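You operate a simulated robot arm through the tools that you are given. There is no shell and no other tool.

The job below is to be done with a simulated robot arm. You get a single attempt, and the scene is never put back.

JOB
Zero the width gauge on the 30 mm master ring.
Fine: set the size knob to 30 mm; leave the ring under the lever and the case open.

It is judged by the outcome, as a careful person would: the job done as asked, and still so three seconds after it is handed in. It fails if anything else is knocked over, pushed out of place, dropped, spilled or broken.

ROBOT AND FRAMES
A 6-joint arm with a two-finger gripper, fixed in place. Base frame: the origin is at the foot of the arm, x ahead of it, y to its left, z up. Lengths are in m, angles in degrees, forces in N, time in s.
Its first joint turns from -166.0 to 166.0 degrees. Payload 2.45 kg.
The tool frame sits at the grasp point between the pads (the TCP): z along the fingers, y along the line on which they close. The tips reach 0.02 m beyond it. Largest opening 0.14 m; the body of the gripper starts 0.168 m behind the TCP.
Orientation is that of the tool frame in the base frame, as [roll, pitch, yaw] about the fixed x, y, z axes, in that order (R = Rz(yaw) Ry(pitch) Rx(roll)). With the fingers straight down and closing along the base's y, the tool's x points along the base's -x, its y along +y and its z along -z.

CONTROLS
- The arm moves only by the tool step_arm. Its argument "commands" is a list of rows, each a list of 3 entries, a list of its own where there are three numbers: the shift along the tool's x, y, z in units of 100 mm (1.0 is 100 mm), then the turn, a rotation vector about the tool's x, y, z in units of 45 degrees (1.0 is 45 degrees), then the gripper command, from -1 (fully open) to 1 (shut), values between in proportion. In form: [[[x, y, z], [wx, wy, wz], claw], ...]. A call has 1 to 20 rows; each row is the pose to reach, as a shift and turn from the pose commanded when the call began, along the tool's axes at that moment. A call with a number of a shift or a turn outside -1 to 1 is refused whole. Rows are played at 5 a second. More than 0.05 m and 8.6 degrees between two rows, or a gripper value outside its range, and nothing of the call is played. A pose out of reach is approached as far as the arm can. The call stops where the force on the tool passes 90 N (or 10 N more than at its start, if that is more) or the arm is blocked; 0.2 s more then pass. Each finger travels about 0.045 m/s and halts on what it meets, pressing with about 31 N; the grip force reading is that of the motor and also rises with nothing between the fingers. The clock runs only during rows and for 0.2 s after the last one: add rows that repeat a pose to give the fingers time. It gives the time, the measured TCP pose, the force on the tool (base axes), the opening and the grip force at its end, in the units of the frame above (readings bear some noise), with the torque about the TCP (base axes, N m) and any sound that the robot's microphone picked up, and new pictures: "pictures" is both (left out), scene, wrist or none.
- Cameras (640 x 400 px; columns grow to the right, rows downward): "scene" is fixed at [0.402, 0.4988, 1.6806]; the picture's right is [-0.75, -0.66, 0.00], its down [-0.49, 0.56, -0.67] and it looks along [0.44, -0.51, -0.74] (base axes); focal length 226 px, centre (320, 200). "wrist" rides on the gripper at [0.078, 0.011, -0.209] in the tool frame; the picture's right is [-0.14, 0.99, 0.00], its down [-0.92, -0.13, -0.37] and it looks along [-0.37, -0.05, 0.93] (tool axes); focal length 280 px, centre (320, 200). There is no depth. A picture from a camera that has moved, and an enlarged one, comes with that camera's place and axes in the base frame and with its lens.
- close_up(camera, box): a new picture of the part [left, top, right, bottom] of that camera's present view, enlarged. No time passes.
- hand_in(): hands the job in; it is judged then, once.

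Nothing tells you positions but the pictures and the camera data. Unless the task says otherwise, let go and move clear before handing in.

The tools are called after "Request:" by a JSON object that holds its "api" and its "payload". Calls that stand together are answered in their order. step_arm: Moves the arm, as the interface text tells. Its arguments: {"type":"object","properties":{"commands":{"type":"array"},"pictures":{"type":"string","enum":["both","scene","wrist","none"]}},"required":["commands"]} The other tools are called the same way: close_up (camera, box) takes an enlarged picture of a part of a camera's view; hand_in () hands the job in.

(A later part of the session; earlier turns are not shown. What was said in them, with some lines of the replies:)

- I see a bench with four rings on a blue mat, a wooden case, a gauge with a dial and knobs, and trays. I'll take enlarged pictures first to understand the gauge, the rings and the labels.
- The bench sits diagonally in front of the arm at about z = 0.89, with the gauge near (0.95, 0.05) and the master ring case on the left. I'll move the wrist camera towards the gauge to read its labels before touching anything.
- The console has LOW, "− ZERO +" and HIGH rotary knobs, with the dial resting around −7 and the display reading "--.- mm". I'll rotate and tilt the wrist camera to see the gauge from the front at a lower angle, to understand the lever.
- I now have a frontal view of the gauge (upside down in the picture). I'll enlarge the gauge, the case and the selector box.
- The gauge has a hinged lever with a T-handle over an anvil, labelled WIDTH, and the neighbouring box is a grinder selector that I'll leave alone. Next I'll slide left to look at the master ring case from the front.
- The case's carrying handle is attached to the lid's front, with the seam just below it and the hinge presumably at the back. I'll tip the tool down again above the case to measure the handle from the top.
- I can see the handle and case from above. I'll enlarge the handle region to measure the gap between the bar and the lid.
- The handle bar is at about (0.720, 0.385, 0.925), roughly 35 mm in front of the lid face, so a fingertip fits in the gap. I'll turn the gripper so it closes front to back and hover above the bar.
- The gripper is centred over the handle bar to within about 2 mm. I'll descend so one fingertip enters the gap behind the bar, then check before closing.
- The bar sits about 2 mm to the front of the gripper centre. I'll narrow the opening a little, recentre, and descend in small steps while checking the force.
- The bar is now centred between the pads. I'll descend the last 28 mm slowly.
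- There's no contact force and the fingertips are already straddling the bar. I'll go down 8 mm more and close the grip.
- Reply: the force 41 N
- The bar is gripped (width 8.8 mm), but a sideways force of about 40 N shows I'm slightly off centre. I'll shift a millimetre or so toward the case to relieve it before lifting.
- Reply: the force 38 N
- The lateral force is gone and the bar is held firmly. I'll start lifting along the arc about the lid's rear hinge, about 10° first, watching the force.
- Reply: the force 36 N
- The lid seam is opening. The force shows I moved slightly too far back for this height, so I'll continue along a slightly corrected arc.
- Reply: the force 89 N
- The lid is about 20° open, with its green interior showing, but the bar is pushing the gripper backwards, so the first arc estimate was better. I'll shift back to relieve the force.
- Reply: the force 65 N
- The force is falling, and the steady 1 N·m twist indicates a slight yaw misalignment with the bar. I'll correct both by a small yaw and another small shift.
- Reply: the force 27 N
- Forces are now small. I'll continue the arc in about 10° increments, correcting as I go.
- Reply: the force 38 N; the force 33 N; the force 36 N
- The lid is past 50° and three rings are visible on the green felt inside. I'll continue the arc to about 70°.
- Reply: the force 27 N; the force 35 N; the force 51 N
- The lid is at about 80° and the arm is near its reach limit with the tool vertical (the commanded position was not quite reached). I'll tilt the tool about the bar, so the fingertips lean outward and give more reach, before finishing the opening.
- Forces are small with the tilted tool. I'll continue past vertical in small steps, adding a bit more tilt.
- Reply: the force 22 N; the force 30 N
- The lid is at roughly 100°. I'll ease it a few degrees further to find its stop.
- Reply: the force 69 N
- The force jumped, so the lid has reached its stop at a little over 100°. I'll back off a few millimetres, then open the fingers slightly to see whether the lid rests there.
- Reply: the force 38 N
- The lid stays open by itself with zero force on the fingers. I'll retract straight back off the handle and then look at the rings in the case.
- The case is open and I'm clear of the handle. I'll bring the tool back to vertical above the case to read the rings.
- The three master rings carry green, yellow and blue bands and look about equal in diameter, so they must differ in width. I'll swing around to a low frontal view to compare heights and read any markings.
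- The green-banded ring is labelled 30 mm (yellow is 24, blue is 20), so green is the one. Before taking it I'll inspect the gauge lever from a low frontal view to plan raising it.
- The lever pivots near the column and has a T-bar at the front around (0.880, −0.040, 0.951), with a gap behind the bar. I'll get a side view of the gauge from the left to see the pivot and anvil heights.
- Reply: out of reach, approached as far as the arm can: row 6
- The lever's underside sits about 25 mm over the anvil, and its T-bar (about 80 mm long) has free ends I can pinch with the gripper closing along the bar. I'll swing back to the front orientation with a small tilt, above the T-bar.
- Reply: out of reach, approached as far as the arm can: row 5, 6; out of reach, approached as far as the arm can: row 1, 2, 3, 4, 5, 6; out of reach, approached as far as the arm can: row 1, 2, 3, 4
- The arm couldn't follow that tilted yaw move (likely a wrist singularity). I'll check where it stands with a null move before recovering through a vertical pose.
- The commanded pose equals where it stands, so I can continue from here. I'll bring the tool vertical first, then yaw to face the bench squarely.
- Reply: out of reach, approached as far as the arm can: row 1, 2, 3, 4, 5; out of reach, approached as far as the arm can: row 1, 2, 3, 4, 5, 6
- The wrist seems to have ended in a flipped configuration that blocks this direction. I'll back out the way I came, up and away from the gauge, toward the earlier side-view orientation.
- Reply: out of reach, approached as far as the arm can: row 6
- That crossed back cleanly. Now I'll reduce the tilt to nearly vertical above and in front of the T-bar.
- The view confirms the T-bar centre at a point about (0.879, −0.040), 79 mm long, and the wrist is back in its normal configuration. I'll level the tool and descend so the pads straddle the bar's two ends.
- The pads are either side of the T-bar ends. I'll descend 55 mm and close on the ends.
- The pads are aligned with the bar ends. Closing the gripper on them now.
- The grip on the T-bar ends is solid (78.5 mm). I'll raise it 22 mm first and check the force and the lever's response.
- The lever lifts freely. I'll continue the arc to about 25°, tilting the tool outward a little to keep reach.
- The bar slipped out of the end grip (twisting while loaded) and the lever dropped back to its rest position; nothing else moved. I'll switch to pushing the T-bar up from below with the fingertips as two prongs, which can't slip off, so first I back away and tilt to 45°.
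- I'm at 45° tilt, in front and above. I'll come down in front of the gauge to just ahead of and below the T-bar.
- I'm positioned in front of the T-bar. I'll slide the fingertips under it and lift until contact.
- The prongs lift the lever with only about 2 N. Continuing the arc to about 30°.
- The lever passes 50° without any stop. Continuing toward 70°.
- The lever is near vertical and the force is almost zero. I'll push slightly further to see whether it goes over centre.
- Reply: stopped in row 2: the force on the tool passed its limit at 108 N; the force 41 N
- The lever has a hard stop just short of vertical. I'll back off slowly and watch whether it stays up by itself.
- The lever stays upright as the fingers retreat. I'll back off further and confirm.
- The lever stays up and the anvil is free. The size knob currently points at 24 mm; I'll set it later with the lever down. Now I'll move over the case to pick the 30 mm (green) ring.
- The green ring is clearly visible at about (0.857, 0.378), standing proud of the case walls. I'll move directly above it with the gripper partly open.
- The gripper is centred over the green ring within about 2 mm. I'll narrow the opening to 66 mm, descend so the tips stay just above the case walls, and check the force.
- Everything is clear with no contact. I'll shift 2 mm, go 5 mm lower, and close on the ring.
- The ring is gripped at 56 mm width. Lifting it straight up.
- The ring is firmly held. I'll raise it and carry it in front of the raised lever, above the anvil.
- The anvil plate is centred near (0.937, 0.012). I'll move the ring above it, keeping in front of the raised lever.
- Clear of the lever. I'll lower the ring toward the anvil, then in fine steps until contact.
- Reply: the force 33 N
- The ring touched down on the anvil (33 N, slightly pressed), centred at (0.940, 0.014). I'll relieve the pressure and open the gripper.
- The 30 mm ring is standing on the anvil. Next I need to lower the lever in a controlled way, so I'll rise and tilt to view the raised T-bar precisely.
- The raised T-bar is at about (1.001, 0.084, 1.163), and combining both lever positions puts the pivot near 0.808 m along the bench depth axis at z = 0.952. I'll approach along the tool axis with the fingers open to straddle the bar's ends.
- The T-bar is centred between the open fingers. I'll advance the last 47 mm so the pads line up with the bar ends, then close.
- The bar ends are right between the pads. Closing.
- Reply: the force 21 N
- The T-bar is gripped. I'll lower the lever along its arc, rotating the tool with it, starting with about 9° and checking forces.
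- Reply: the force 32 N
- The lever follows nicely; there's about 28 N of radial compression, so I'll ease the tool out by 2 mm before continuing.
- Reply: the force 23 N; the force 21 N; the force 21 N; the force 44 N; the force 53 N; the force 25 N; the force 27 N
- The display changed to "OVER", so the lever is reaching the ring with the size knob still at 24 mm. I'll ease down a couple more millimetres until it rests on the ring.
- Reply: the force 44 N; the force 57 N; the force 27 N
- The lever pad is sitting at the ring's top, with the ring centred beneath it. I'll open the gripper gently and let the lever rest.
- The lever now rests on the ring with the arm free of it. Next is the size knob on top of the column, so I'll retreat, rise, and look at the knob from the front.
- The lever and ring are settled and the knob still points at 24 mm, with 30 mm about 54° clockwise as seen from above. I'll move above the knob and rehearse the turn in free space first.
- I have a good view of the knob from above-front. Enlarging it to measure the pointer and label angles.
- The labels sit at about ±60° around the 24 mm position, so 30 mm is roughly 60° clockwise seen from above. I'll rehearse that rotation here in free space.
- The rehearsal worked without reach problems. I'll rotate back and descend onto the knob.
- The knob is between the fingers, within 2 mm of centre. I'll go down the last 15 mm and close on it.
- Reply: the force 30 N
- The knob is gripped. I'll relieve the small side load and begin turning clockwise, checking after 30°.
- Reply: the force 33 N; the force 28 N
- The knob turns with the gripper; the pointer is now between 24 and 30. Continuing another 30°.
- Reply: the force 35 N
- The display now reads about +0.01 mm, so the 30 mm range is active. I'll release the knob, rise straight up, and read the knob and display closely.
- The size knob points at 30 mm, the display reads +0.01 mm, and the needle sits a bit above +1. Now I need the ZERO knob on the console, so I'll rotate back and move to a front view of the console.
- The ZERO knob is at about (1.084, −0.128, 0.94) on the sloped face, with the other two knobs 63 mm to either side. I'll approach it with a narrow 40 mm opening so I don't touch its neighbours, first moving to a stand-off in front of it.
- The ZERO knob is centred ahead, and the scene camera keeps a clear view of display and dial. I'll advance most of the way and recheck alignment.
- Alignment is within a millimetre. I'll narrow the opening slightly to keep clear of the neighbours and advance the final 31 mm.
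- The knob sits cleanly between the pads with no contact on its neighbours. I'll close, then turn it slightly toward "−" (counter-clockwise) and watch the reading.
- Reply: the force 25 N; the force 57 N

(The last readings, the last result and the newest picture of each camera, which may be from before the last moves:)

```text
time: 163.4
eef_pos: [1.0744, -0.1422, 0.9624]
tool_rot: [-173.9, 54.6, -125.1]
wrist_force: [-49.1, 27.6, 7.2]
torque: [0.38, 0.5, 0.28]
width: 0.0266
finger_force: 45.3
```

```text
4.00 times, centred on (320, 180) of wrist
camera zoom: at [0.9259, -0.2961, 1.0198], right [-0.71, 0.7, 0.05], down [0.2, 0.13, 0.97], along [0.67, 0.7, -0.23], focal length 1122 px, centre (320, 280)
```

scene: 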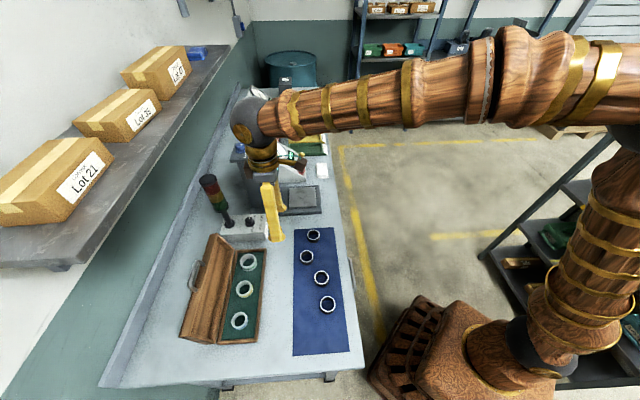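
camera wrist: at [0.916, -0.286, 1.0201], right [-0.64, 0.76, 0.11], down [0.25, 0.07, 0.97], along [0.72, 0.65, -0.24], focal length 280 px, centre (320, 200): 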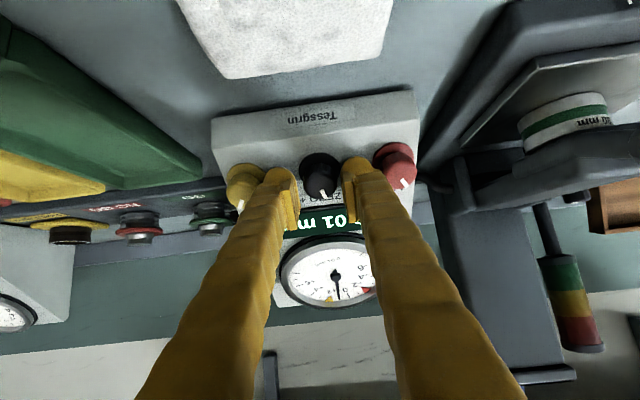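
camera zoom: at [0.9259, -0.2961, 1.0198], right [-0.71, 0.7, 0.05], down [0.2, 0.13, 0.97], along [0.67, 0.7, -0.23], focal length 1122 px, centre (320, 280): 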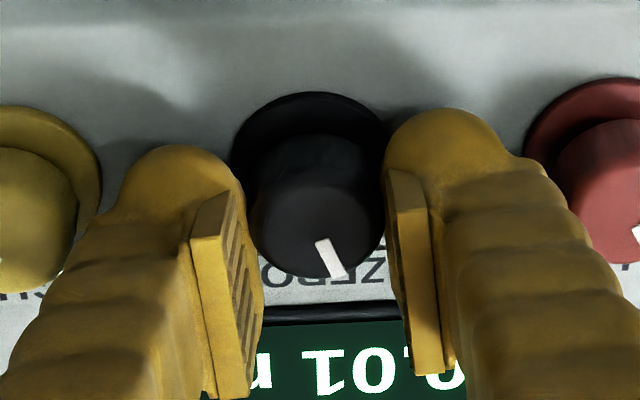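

The dial scale itself rotates with this knob. I'll zoom in on the dial to see which way the reading moved.

Request:
{"api": "close_up", "payload": {"camera": "scene", "box": [267, 137, 297, 157]}}

Request:
{"api": "close_up", "payload": {"camera": "wrist", "box": [270, 220, 390, 310]}}

```text
16.00 times, centred on (282, 147) of scene
camera zoom: at [0.402, 0.4988, 1.6806], right [-0.75, -0.66, 0.0], down [-0.49, 0.56, -0.67], along [0.44, -0.51, -0.74], focal length 3612 px, centre (928, 1048)
```

zoom: 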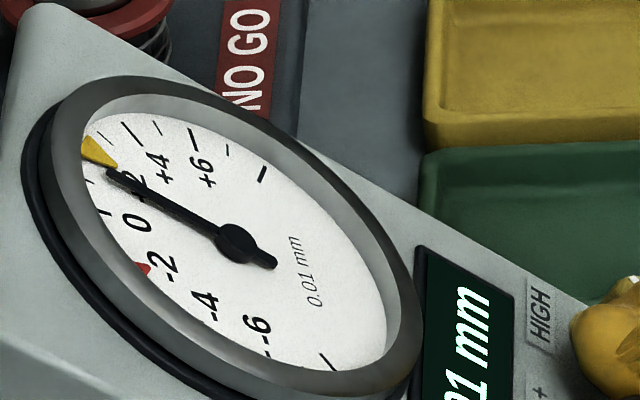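

```text
4.44 times, centred on (330, 265) of wrist
camera zoom: at [0.9259, -0.2961, 1.0198], right [-0.71, 0.7, 0.05], down [0.2, 0.13, 0.97], along [0.67, 0.7, -0.23], focal length 1246 px, centre (276, -89)
```

zoom: 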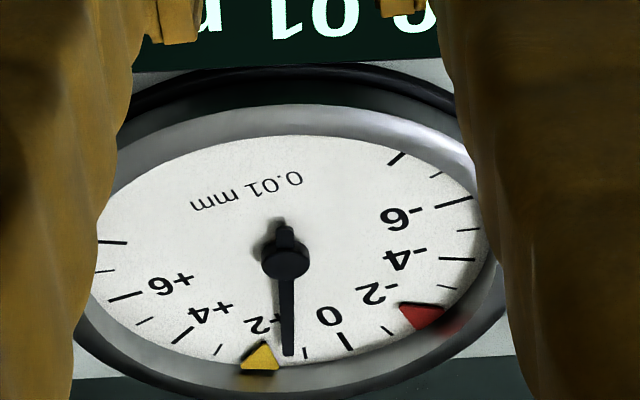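

The needle reads about +1.4 on the scale (1 = 0.01 mm), and my turn raised it, so I must turn the other way. I'll turn clockwise about 14° and re-read.

Request:
{"api": "step_arm", "payload": {"commands": [[[0, 0, 0], [0.025, 0, 0.074], 1], [[0, 0, 0], [0.05, 0, 0.147], 1], [[0, 0, 0], [0.076, 0, 0.221], 1], [[0, 0, 0], [0.101, 0, 0.294], 1], [[0, 0, 0], [0.101, 0, 0.294], 1]], "pictures": "none"}}

Request:
{"api": "close_up", "payload": {"camera": "wrist", "box": [270, 220, 390, 310]}}

Request:
{"api": "close_up", "payload": {"camera": "scene", "box": [262, 125, 312, 165]}}

Request:
{"api": "close_up", "payload": {"camera": "wrist", "box": [240, 130, 400, 230]}}

```text
time: 164.6
eef_pos: [1.0755, -0.1418, 0.9643]
tool_rot: [172.0, 54.3, -148.1]
wrist_force: [-35.7, 27.2, 1.8]
torque: [0.41, 0.37, 0.19]
width: 0.0266
finger_force: 45.0
```

```text
4.44 times, centred on (330, 265) of wrist
camera zoom: at [0.9035, -0.2698, 1.0217], right [-0.55, 0.82, 0.19], down [0.31, -0.02, 0.95], along [0.78, 0.58, -0.24], focal length 1246 px, centre (276, -89)
```

zoom: 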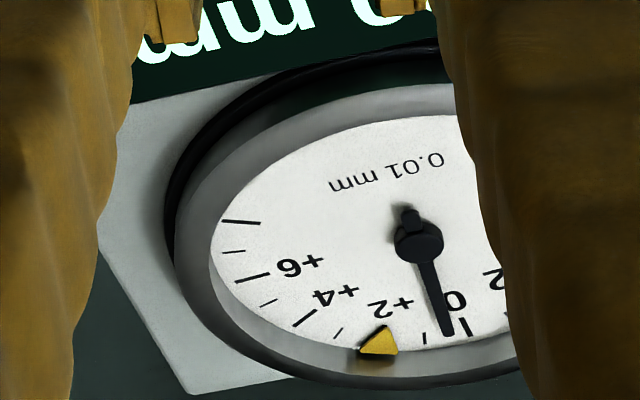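

```text
10.00 times, centred on (287, 145) of scene
camera zoom: at [0.402, 0.4988, 1.6806], right [-0.75, -0.66, 0.0], down [-0.49, 0.56, -0.67], along [0.44, -0.51, -0.74], focal length 2258 px, centre (650, 750)
```

zoom: 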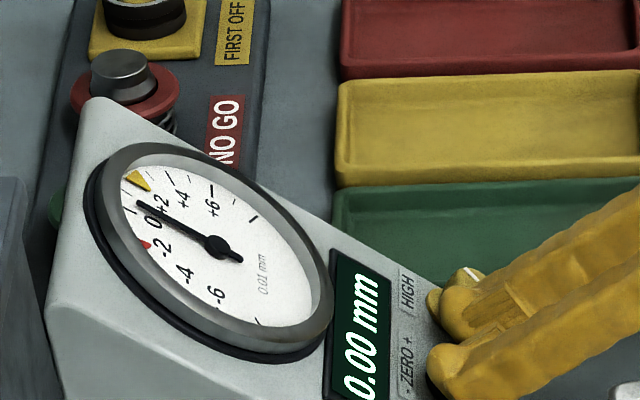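

```text
4.00 times, centred on (320, 180) of wrist
camera zoom: at [0.9035, -0.2698, 1.0217], right [-0.55, 0.82, 0.19], down [0.31, -0.02, 0.95], along [0.78, 0.58, -0.24], focal length 1122 px, centre (320, 280)
```

zoom: 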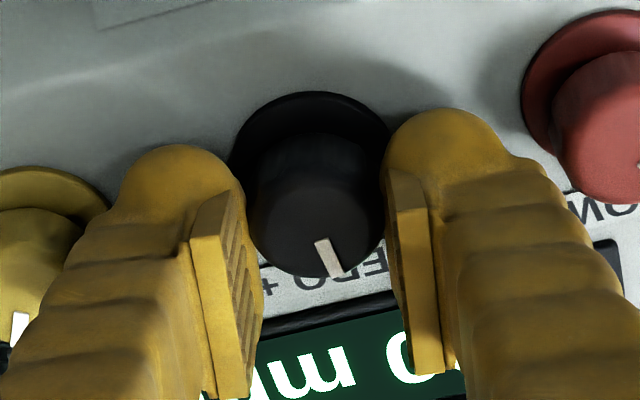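

The display now shows 0.00 mm and the needle is at about +0.4 of a division. Another 6° clockwise should centre it.

Request:
{"api": "step_arm", "payload": {"commands": [[[0, 0, 0], [0.014, 0, 0.042], 1], [[0, 0, 0], [0.029, 0, 0.084], 1], [[0, 0, 0], [0.043, 0, 0.126], 1], [[0, 0, 0], [0.043, 0, 0.126], 1]], "pictures": "none"}}

Request:
{"api": "close_up", "payload": {"camera": "wrist", "box": [270, 220, 390, 310]}}

Request:
{"api": "close_up", "payload": {"camera": "scene", "box": [267, 137, 297, 157]}}

Request:
{"api": "close_up", "payload": {"camera": "scene", "box": [262, 125, 312, 165]}}

```text
time: 165.6
eef_pos: [1.0758, -0.1414, 0.9647]
tool_rot: [166.3, 53.3, -157.5]
wrist_force: [-16.6, 29.4, -3.2]
torque: [0.36, 0.11, 0.11]
width: 0.0266
finger_force: 45.0
```

```text
4.44 times, centred on (330, 265) of wrist
camera zoom: at [0.8959, -0.2578, 1.0239], right [-0.47, 0.85, 0.25], down [0.35, -0.09, 0.93], along [0.81, 0.52, -0.25], focal length 1246 px, centre (276, -89)
```

zoom: 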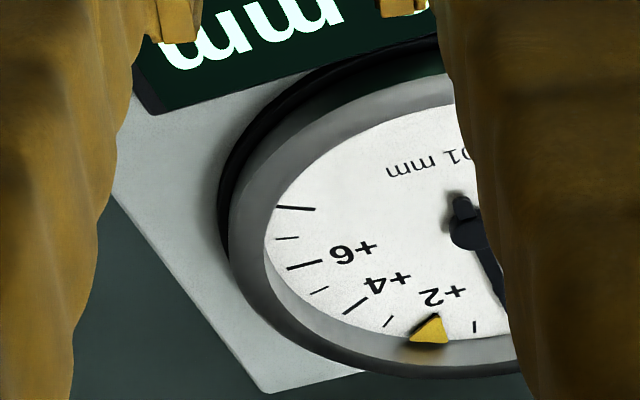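

```text
16.00 times, centred on (282, 147) of scene
camera zoom: at [0.402, 0.4988, 1.6806], right [-0.75, -0.66, 0.0], down [-0.49, 0.56, -0.67], along [0.44, -0.51, -0.74], focal length 3612 px, centre (928, 1048)
```

zoom: 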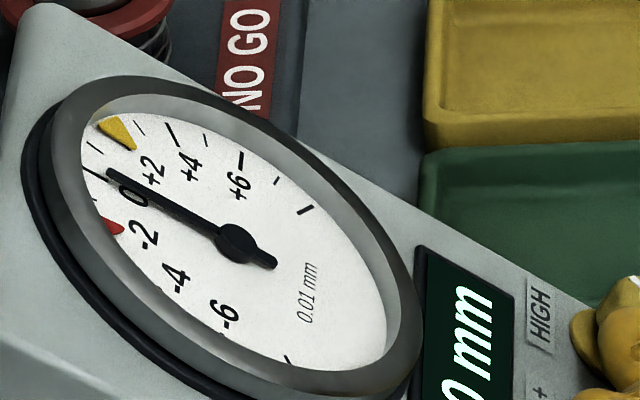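

```text
10.00 times, centred on (287, 145) of scene
camera zoom: at [0.402, 0.4988, 1.6806], right [-0.75, -0.66, 0.0], down [-0.49, 0.56, -0.67], along [0.44, -0.51, -0.74], focal length 2258 px, centre (650, 750)
```

zoom: 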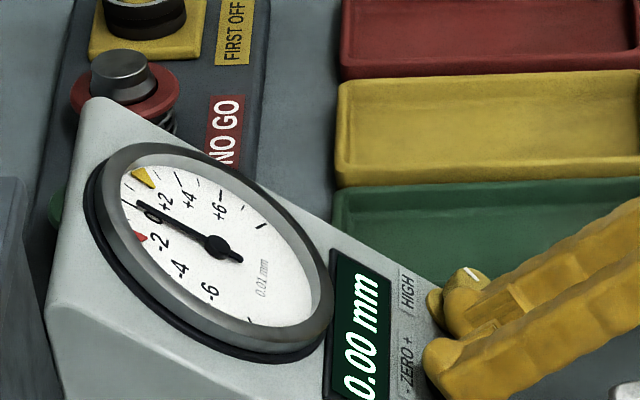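

The needle now appears at zero and the display reads 0.00 mm. I'll open the fingers just enough to release, back straight off, and verify the dial from a face-on view.

Request:
{"api": "step_arm", "payload": {"commands": [[[0, 0, 0], [0, 0, 0], 0.58], [[0, 0, 0], [0, 0, 0], 0.53], [[0, 0, 0], [0, 0, 0], 0.486], [[0, 0, 0], [0, 0, 0], 0.486]], "pictures": "none"}}

Request:
{"api": "close_up", "payload": {"camera": "scene", "box": [267, 137, 297, 157]}}

Request:
{"api": "step_arm", "payload": {"commands": [[[0, 0, -0.1], [0, 0, 0], 0.486], [[0, 0, -0.2], [0, 0, 0], 0.486], [[0, 0, -0.4], [0, 0, 0], 0.486], [[0, 0, -0.7], [0, 0, 0], 0.486], [[0, 0, -1.0], [0, 0, 0], 0.486], [[0, 0, -1.0], [0, 0, 0], 0.486]], "pictures": "wrist"}}

Request:
{"api": "close_up", "payload": {"camera": "scene", "box": [262, 130, 322, 180]}}

```text
time: 166.6
eef_pos: [1.0757, -0.1437, 0.9645]
tool_rot: [166.4, 53.3, -157.5]
wrist_force: [0.3, -0.7, 0.8]
torque: [0.01, -0.03, -0.02]
width: 0.0363
finger_force: 0.1
```

```text
16.00 times, centred on (282, 147) of scene
camera zoom: at [0.402, 0.4988, 1.6806], right [-0.75, -0.66, 0.0], down [-0.49, 0.56, -0.67], along [0.44, -0.51, -0.74], focal length 3612 px, centre (928, 1048)
```

zoom: 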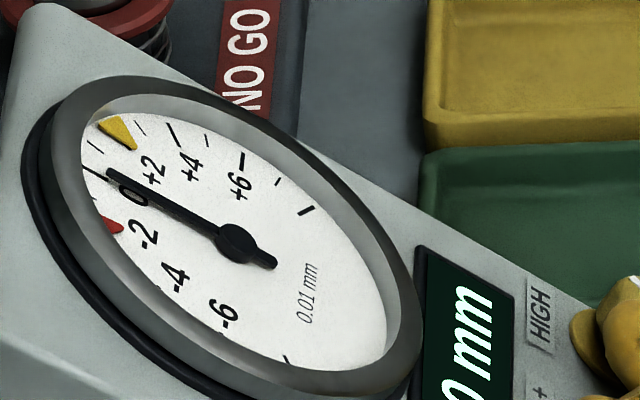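

```text
time: 168.0
eef_pos: [1.012, -0.1924, 1.0227]
tool_rot: [166.3, 53.3, -157.5]
wrist_force: [-0.1, -0.7, 0.4]
torque: [0.0, 0.0, 0.0]
width: 0.0359
finger_force: 0.1
camera wrist: at [0.8329, -0.3094, 1.0836], right [-0.47, 0.85, 0.25], down [0.35, -0.09, 0.93], along [0.81, 0.52, -0.25], focal length 280 px, centre (320, 200)
```

wrist: 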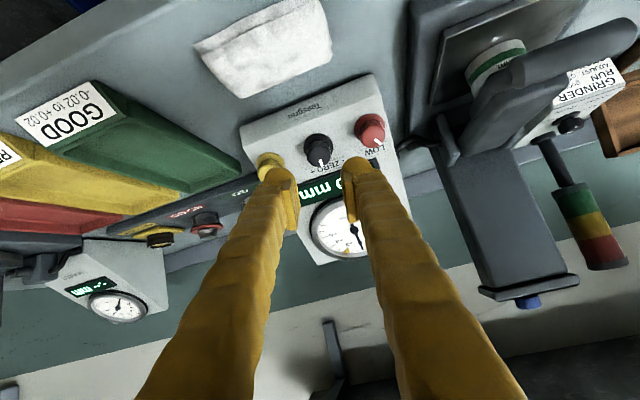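

```text
8.00 times, centred on (292, 155) of scene
camera zoom: at [0.402, 0.4988, 1.6806], right [-0.75, -0.66, 0.0], down [-0.49, 0.56, -0.67], along [0.44, -0.51, -0.74], focal length 1806 px, centre (544, 560)
```

zoom: 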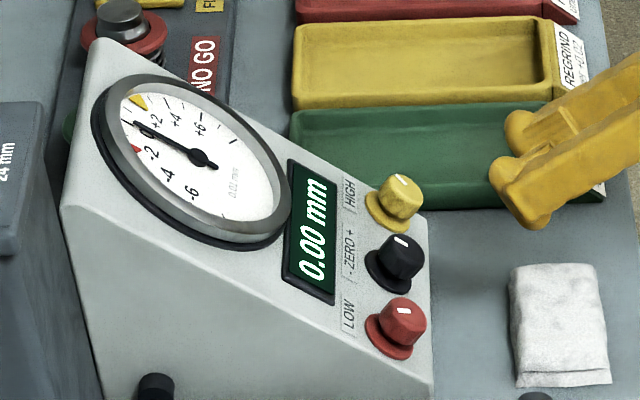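

The display holds at 0.00 mm after release. To check the needle without parallax, I'll square the tool up again and take a face-on view of the dial.

Request:
{"api": "step_arm", "payload": {"commands": [[[0, 0, -0.1], [-0.034, 0, -0.098], 0.2], [[0, 0, -0.1], [-0.068, 0, -0.196], -0.3], [[0, 0, -0.1], [-0.101, 0, -0.294], -1], [[0, 0, -0.1], [-0.101, 0, -0.294], -1]], "pictures": "none"}}

Request:
{"api": "step_arm", "payload": {"commands": [[[-0.23, 0, -0.1], [0, 0.1, 0], -1], [[-0.47, 0, -0.2], [0, 0.2, 0], -1], [[-0.7, 0, -0.3], [0, 0.3, 0], -1], [[-0.93, 0, -0.41], [0, 0.39, 0], -1]], "pictures": "none"}}

Request:
{"api": "step_arm", "payload": {"commands": [[[-0.25, 0, -0.12], [0, 0.1, 0], -1], [[-0.5, 0, -0.25], [0, 0.2, 0], -1], [[-0.75, 0, -0.37], [0, 0.3, 0], -1], [[-1.0, 0, -0.49], [0, 0.39, 0], -1], [[-1.0, 0, -0.49], [0, 0.39, 0], -1]], "pictures": "wrist"}}

```text
time: 169.0
eef_pos: [1.0061, -0.1981, 1.0282]
tool_rot: [-179.9, 54.9, -134.9]
wrist_force: [-0.1, -0.2, -0.3]
torque: [0.0, -0.01, 0.02]
width: 0.1217
finger_force: 0.2
```

```text
time: 170.0
eef_pos: [1.0225, -0.1849, 1.1262]
tool_rot: [179.9, 37.3, -135.1]
wrist_force: [0.4, 0.0, -0.3]
torque: [0.03, -0.02, 0.0]
width: 0.14
finger_force: 0.0
```

```text
time: 171.2
eef_pos: [1.0544, -0.1507, 1.2241]
tool_rot: [180.0, 19.8, -135.0]
wrist_force: [0.2, 1.0, 0.8]
torque: [0.0, -0.01, 0.01]
width: 0.1402
finger_force: 0.0
camera wrist: at [0.9456, -0.2436, 1.3949], right [-0.61, 0.79, 0.05], down [0.62, 0.43, 0.66], along [0.5, 0.43, -0.75], focal length 280 px, centre (320, 200)
```

wrist: 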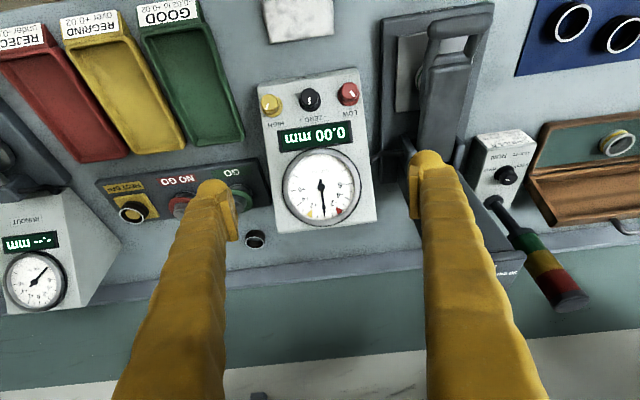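

Request:
{"api": "close_up", "payload": {"camera": "wrist", "box": [275, 145, 365, 225]}}

Request:
{"api": "close_up", "payload": {"camera": "wrist", "box": [250, 70, 380, 160]}}

Request:
{"api": "close_up", "payload": {"camera": "wrist", "box": [300, 185, 350, 220]}}

```text
5.00 times, centred on (320, 185) of wrist
camera zoom: at [0.9456, -0.2436, 1.3949], right [-0.61, 0.79, 0.05], down [0.62, 0.43, 0.66], along [0.5, 0.43, -0.75], focal length 1402 px, centre (320, 275)
```

zoom: 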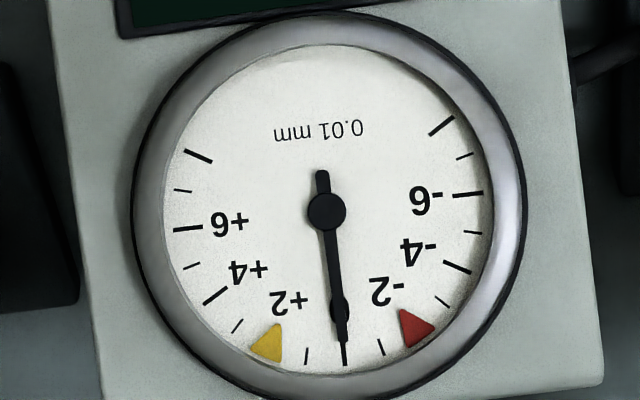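

```text
4.44 times, centred on (315, 115) of wrist
camera zoom: at [0.9456, -0.2436, 1.3949], right [-0.61, 0.79, 0.05], down [0.62, 0.43, 0.66], along [0.5, 0.43, -0.75], focal length 1246 px, centre (342, 578)
```

zoom: 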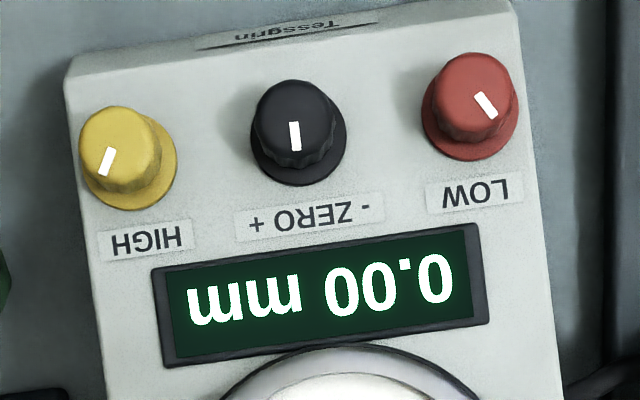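

```text
11.43 times, centred on (325, 202) of wrist
camera zoom: at [0.9456, -0.2436, 1.3949], right [-0.61, 0.79, 0.05], down [0.62, 0.43, 0.66], along [0.5, 0.43, -0.75], focal length 3204 px, centre (263, 171)
```

zoom: 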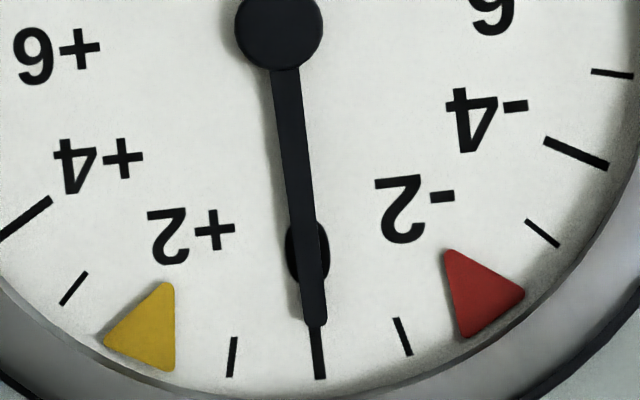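

Face-on, the needle lies exactly on the 0 mark and the display shows 0.00 mm, with the limit markers still at ±2. I'll verify the rest of the setup (size knob, ring, case) and move the arm clear.

Request:
{"api": "step_arm", "payload": {"commands": [[[0.25, 0, -0.25], [0, 0, 0], -1], [[0.5, 0, -0.5], [0, 0, 0], -1], [[0.75, 0, -0.75], [0, 0, 0], -1], [[1.0, 0, -1.0], [0, 0, 0], -1]], "pictures": "none"}}

Request:
{"api": "step_arm", "payload": {"commands": [[[0.25, 0, -0.2], [0, 0, 0], -1], [[0.5, 0, -0.4], [0, 0, 0], -1], [[0.75, 0, -0.6], [0, 0, 0], -1], [[1.0, 0, -0.8], [0, 0, 0], -1], [[1.0, 0, -0.8], [0, 0, 0], -1]], "pictures": "both"}}

Request:
{"api": "close_up", "payload": {"camera": "scene", "box": [225, 125, 335, 220]}}

Request:
{"api": "close_up", "payload": {"camera": "scene", "box": [230, 140, 270, 165]}}

Request:
{"api": "close_up", "payload": {"camera": "scene", "box": [170, 200, 370, 360]}}

```text
time: 172.2
eef_pos: [0.9645, -0.2389, 1.2854]
tool_rot: [180.0, 19.8, -135.1]
wrist_force: [0.2, -0.3, 0.2]
torque: [0.02, 0.04, 0.0]
width: 0.1398
finger_force: 0.0
```

```text
time: 173.4
eef_pos: [0.8757, -0.3241, 1.328]
tool_rot: [-179.9, 19.8, -135.0]
wrist_force: [-0.2, 0.4, -0.1]
torque: [0.02, 0.03, 0.01]
width: 0.1399
finger_force: 0.1
camera wrist: at [0.7671, -0.4162, 1.498], right [-0.61, 0.79, 0.05], down [0.61, 0.43, 0.66], along [0.5, 0.43, -0.75], focal length 280 px, centre (320, 200)
```

scene: 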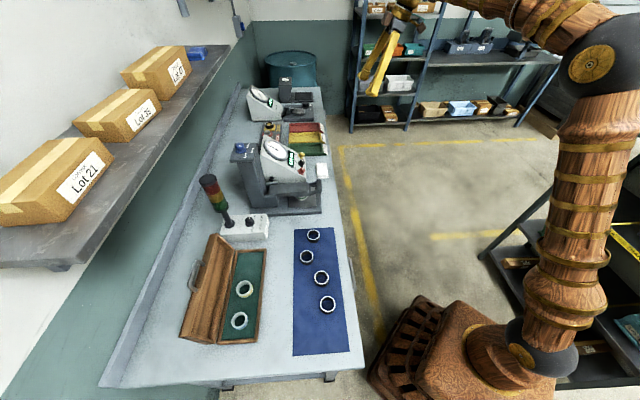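
wrist: 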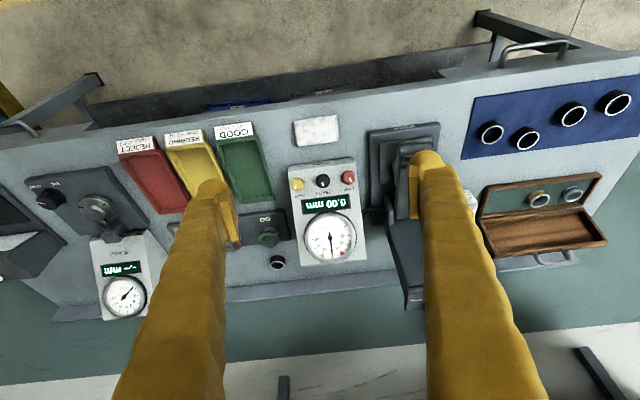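

```text
4.21 times, centred on (280, 172) of scene
camera zoom: at [0.402, 0.4988, 1.6806], right [-0.75, -0.66, 0.0], down [-0.49, 0.56, -0.67], along [0.44, -0.51, -0.74], focal length 950 px, centre (488, 316)
```

zoom: 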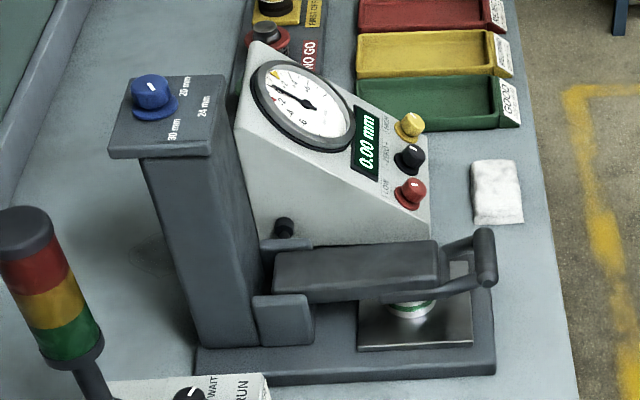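

```text
16.00 times, centred on (250, 152) of scene
camera zoom: at [0.402, 0.4988, 1.6806], right [-0.75, -0.66, 0.0], down [-0.49, 0.56, -0.67], along [0.44, -0.51, -0.74], focal length 3612 px, centre (1440, 960)
```

zoom: 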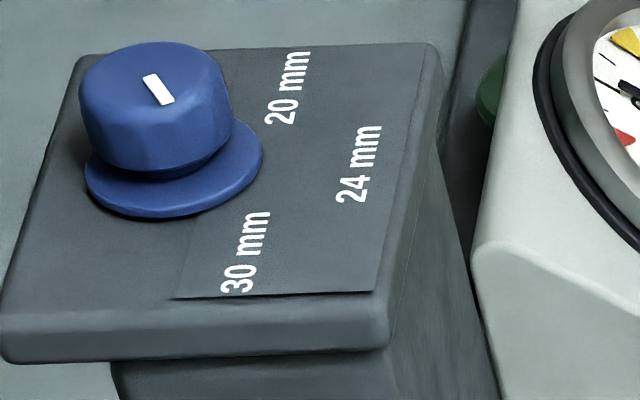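

```text
2.50 times, centred on (270, 280) of scene
camera zoom: at [0.402, 0.4988, 1.6806], right [-0.75, -0.66, 0.0], down [-0.49, 0.56, -0.67], along [0.44, -0.51, -0.74], focal length 564 px, centre (445, 0)
```

zoom: 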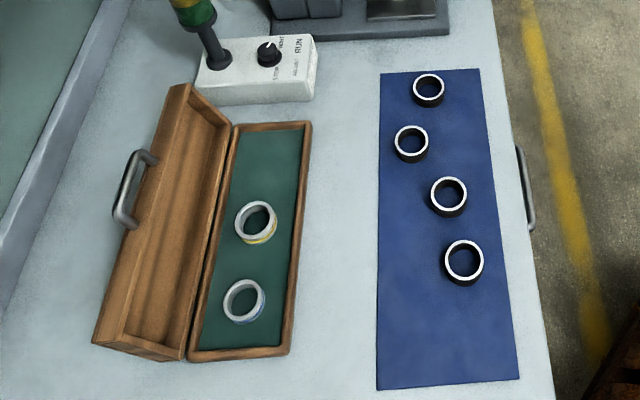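

Everything is in order. The needle is on 0 with 0.00 mm displayed, and the size knob points at 30 mm. The 30 mm ring is under the lever, the case is open, everything else is where it was, and the arm is clear. Handing in.

Request:
{"api": "hand_in", "payload": {}}

```text
The job is handed in.
```

The width gauge is zeroed on the 30 mm master ring and the job is handed in. Before handing in, the display read 0.00 mm and the dial needle lay on the 0 mark in a face-on view.

- **Size knob:** it points at 30 mm, and the gauge switched to that range when I turned it.
- **Ring and lever:** the green-banded 30 mm ring sits on the anvil with the lever resting on it.
- **Case:** the lid is open against its stop, with the 24 mm and 20 mm rings still in place.
- **Zero adjustment:** I turned only the ZERO knob. The LOW and HIGH limit markers are still at −0.02 and +0.02 mm on the scale.

On my first attempt to raise the lever it slipped from the grip and dropped back to its rest position, before the ring was on the anvil. When I did raise it, I pushed it against its upper stop hard enough to trip the arm's force limit, at 108 N. I saw no damage or movement in the pictures after either.

The arm is clear of the bench equipment, and nothing else on the bench looks disturbed.
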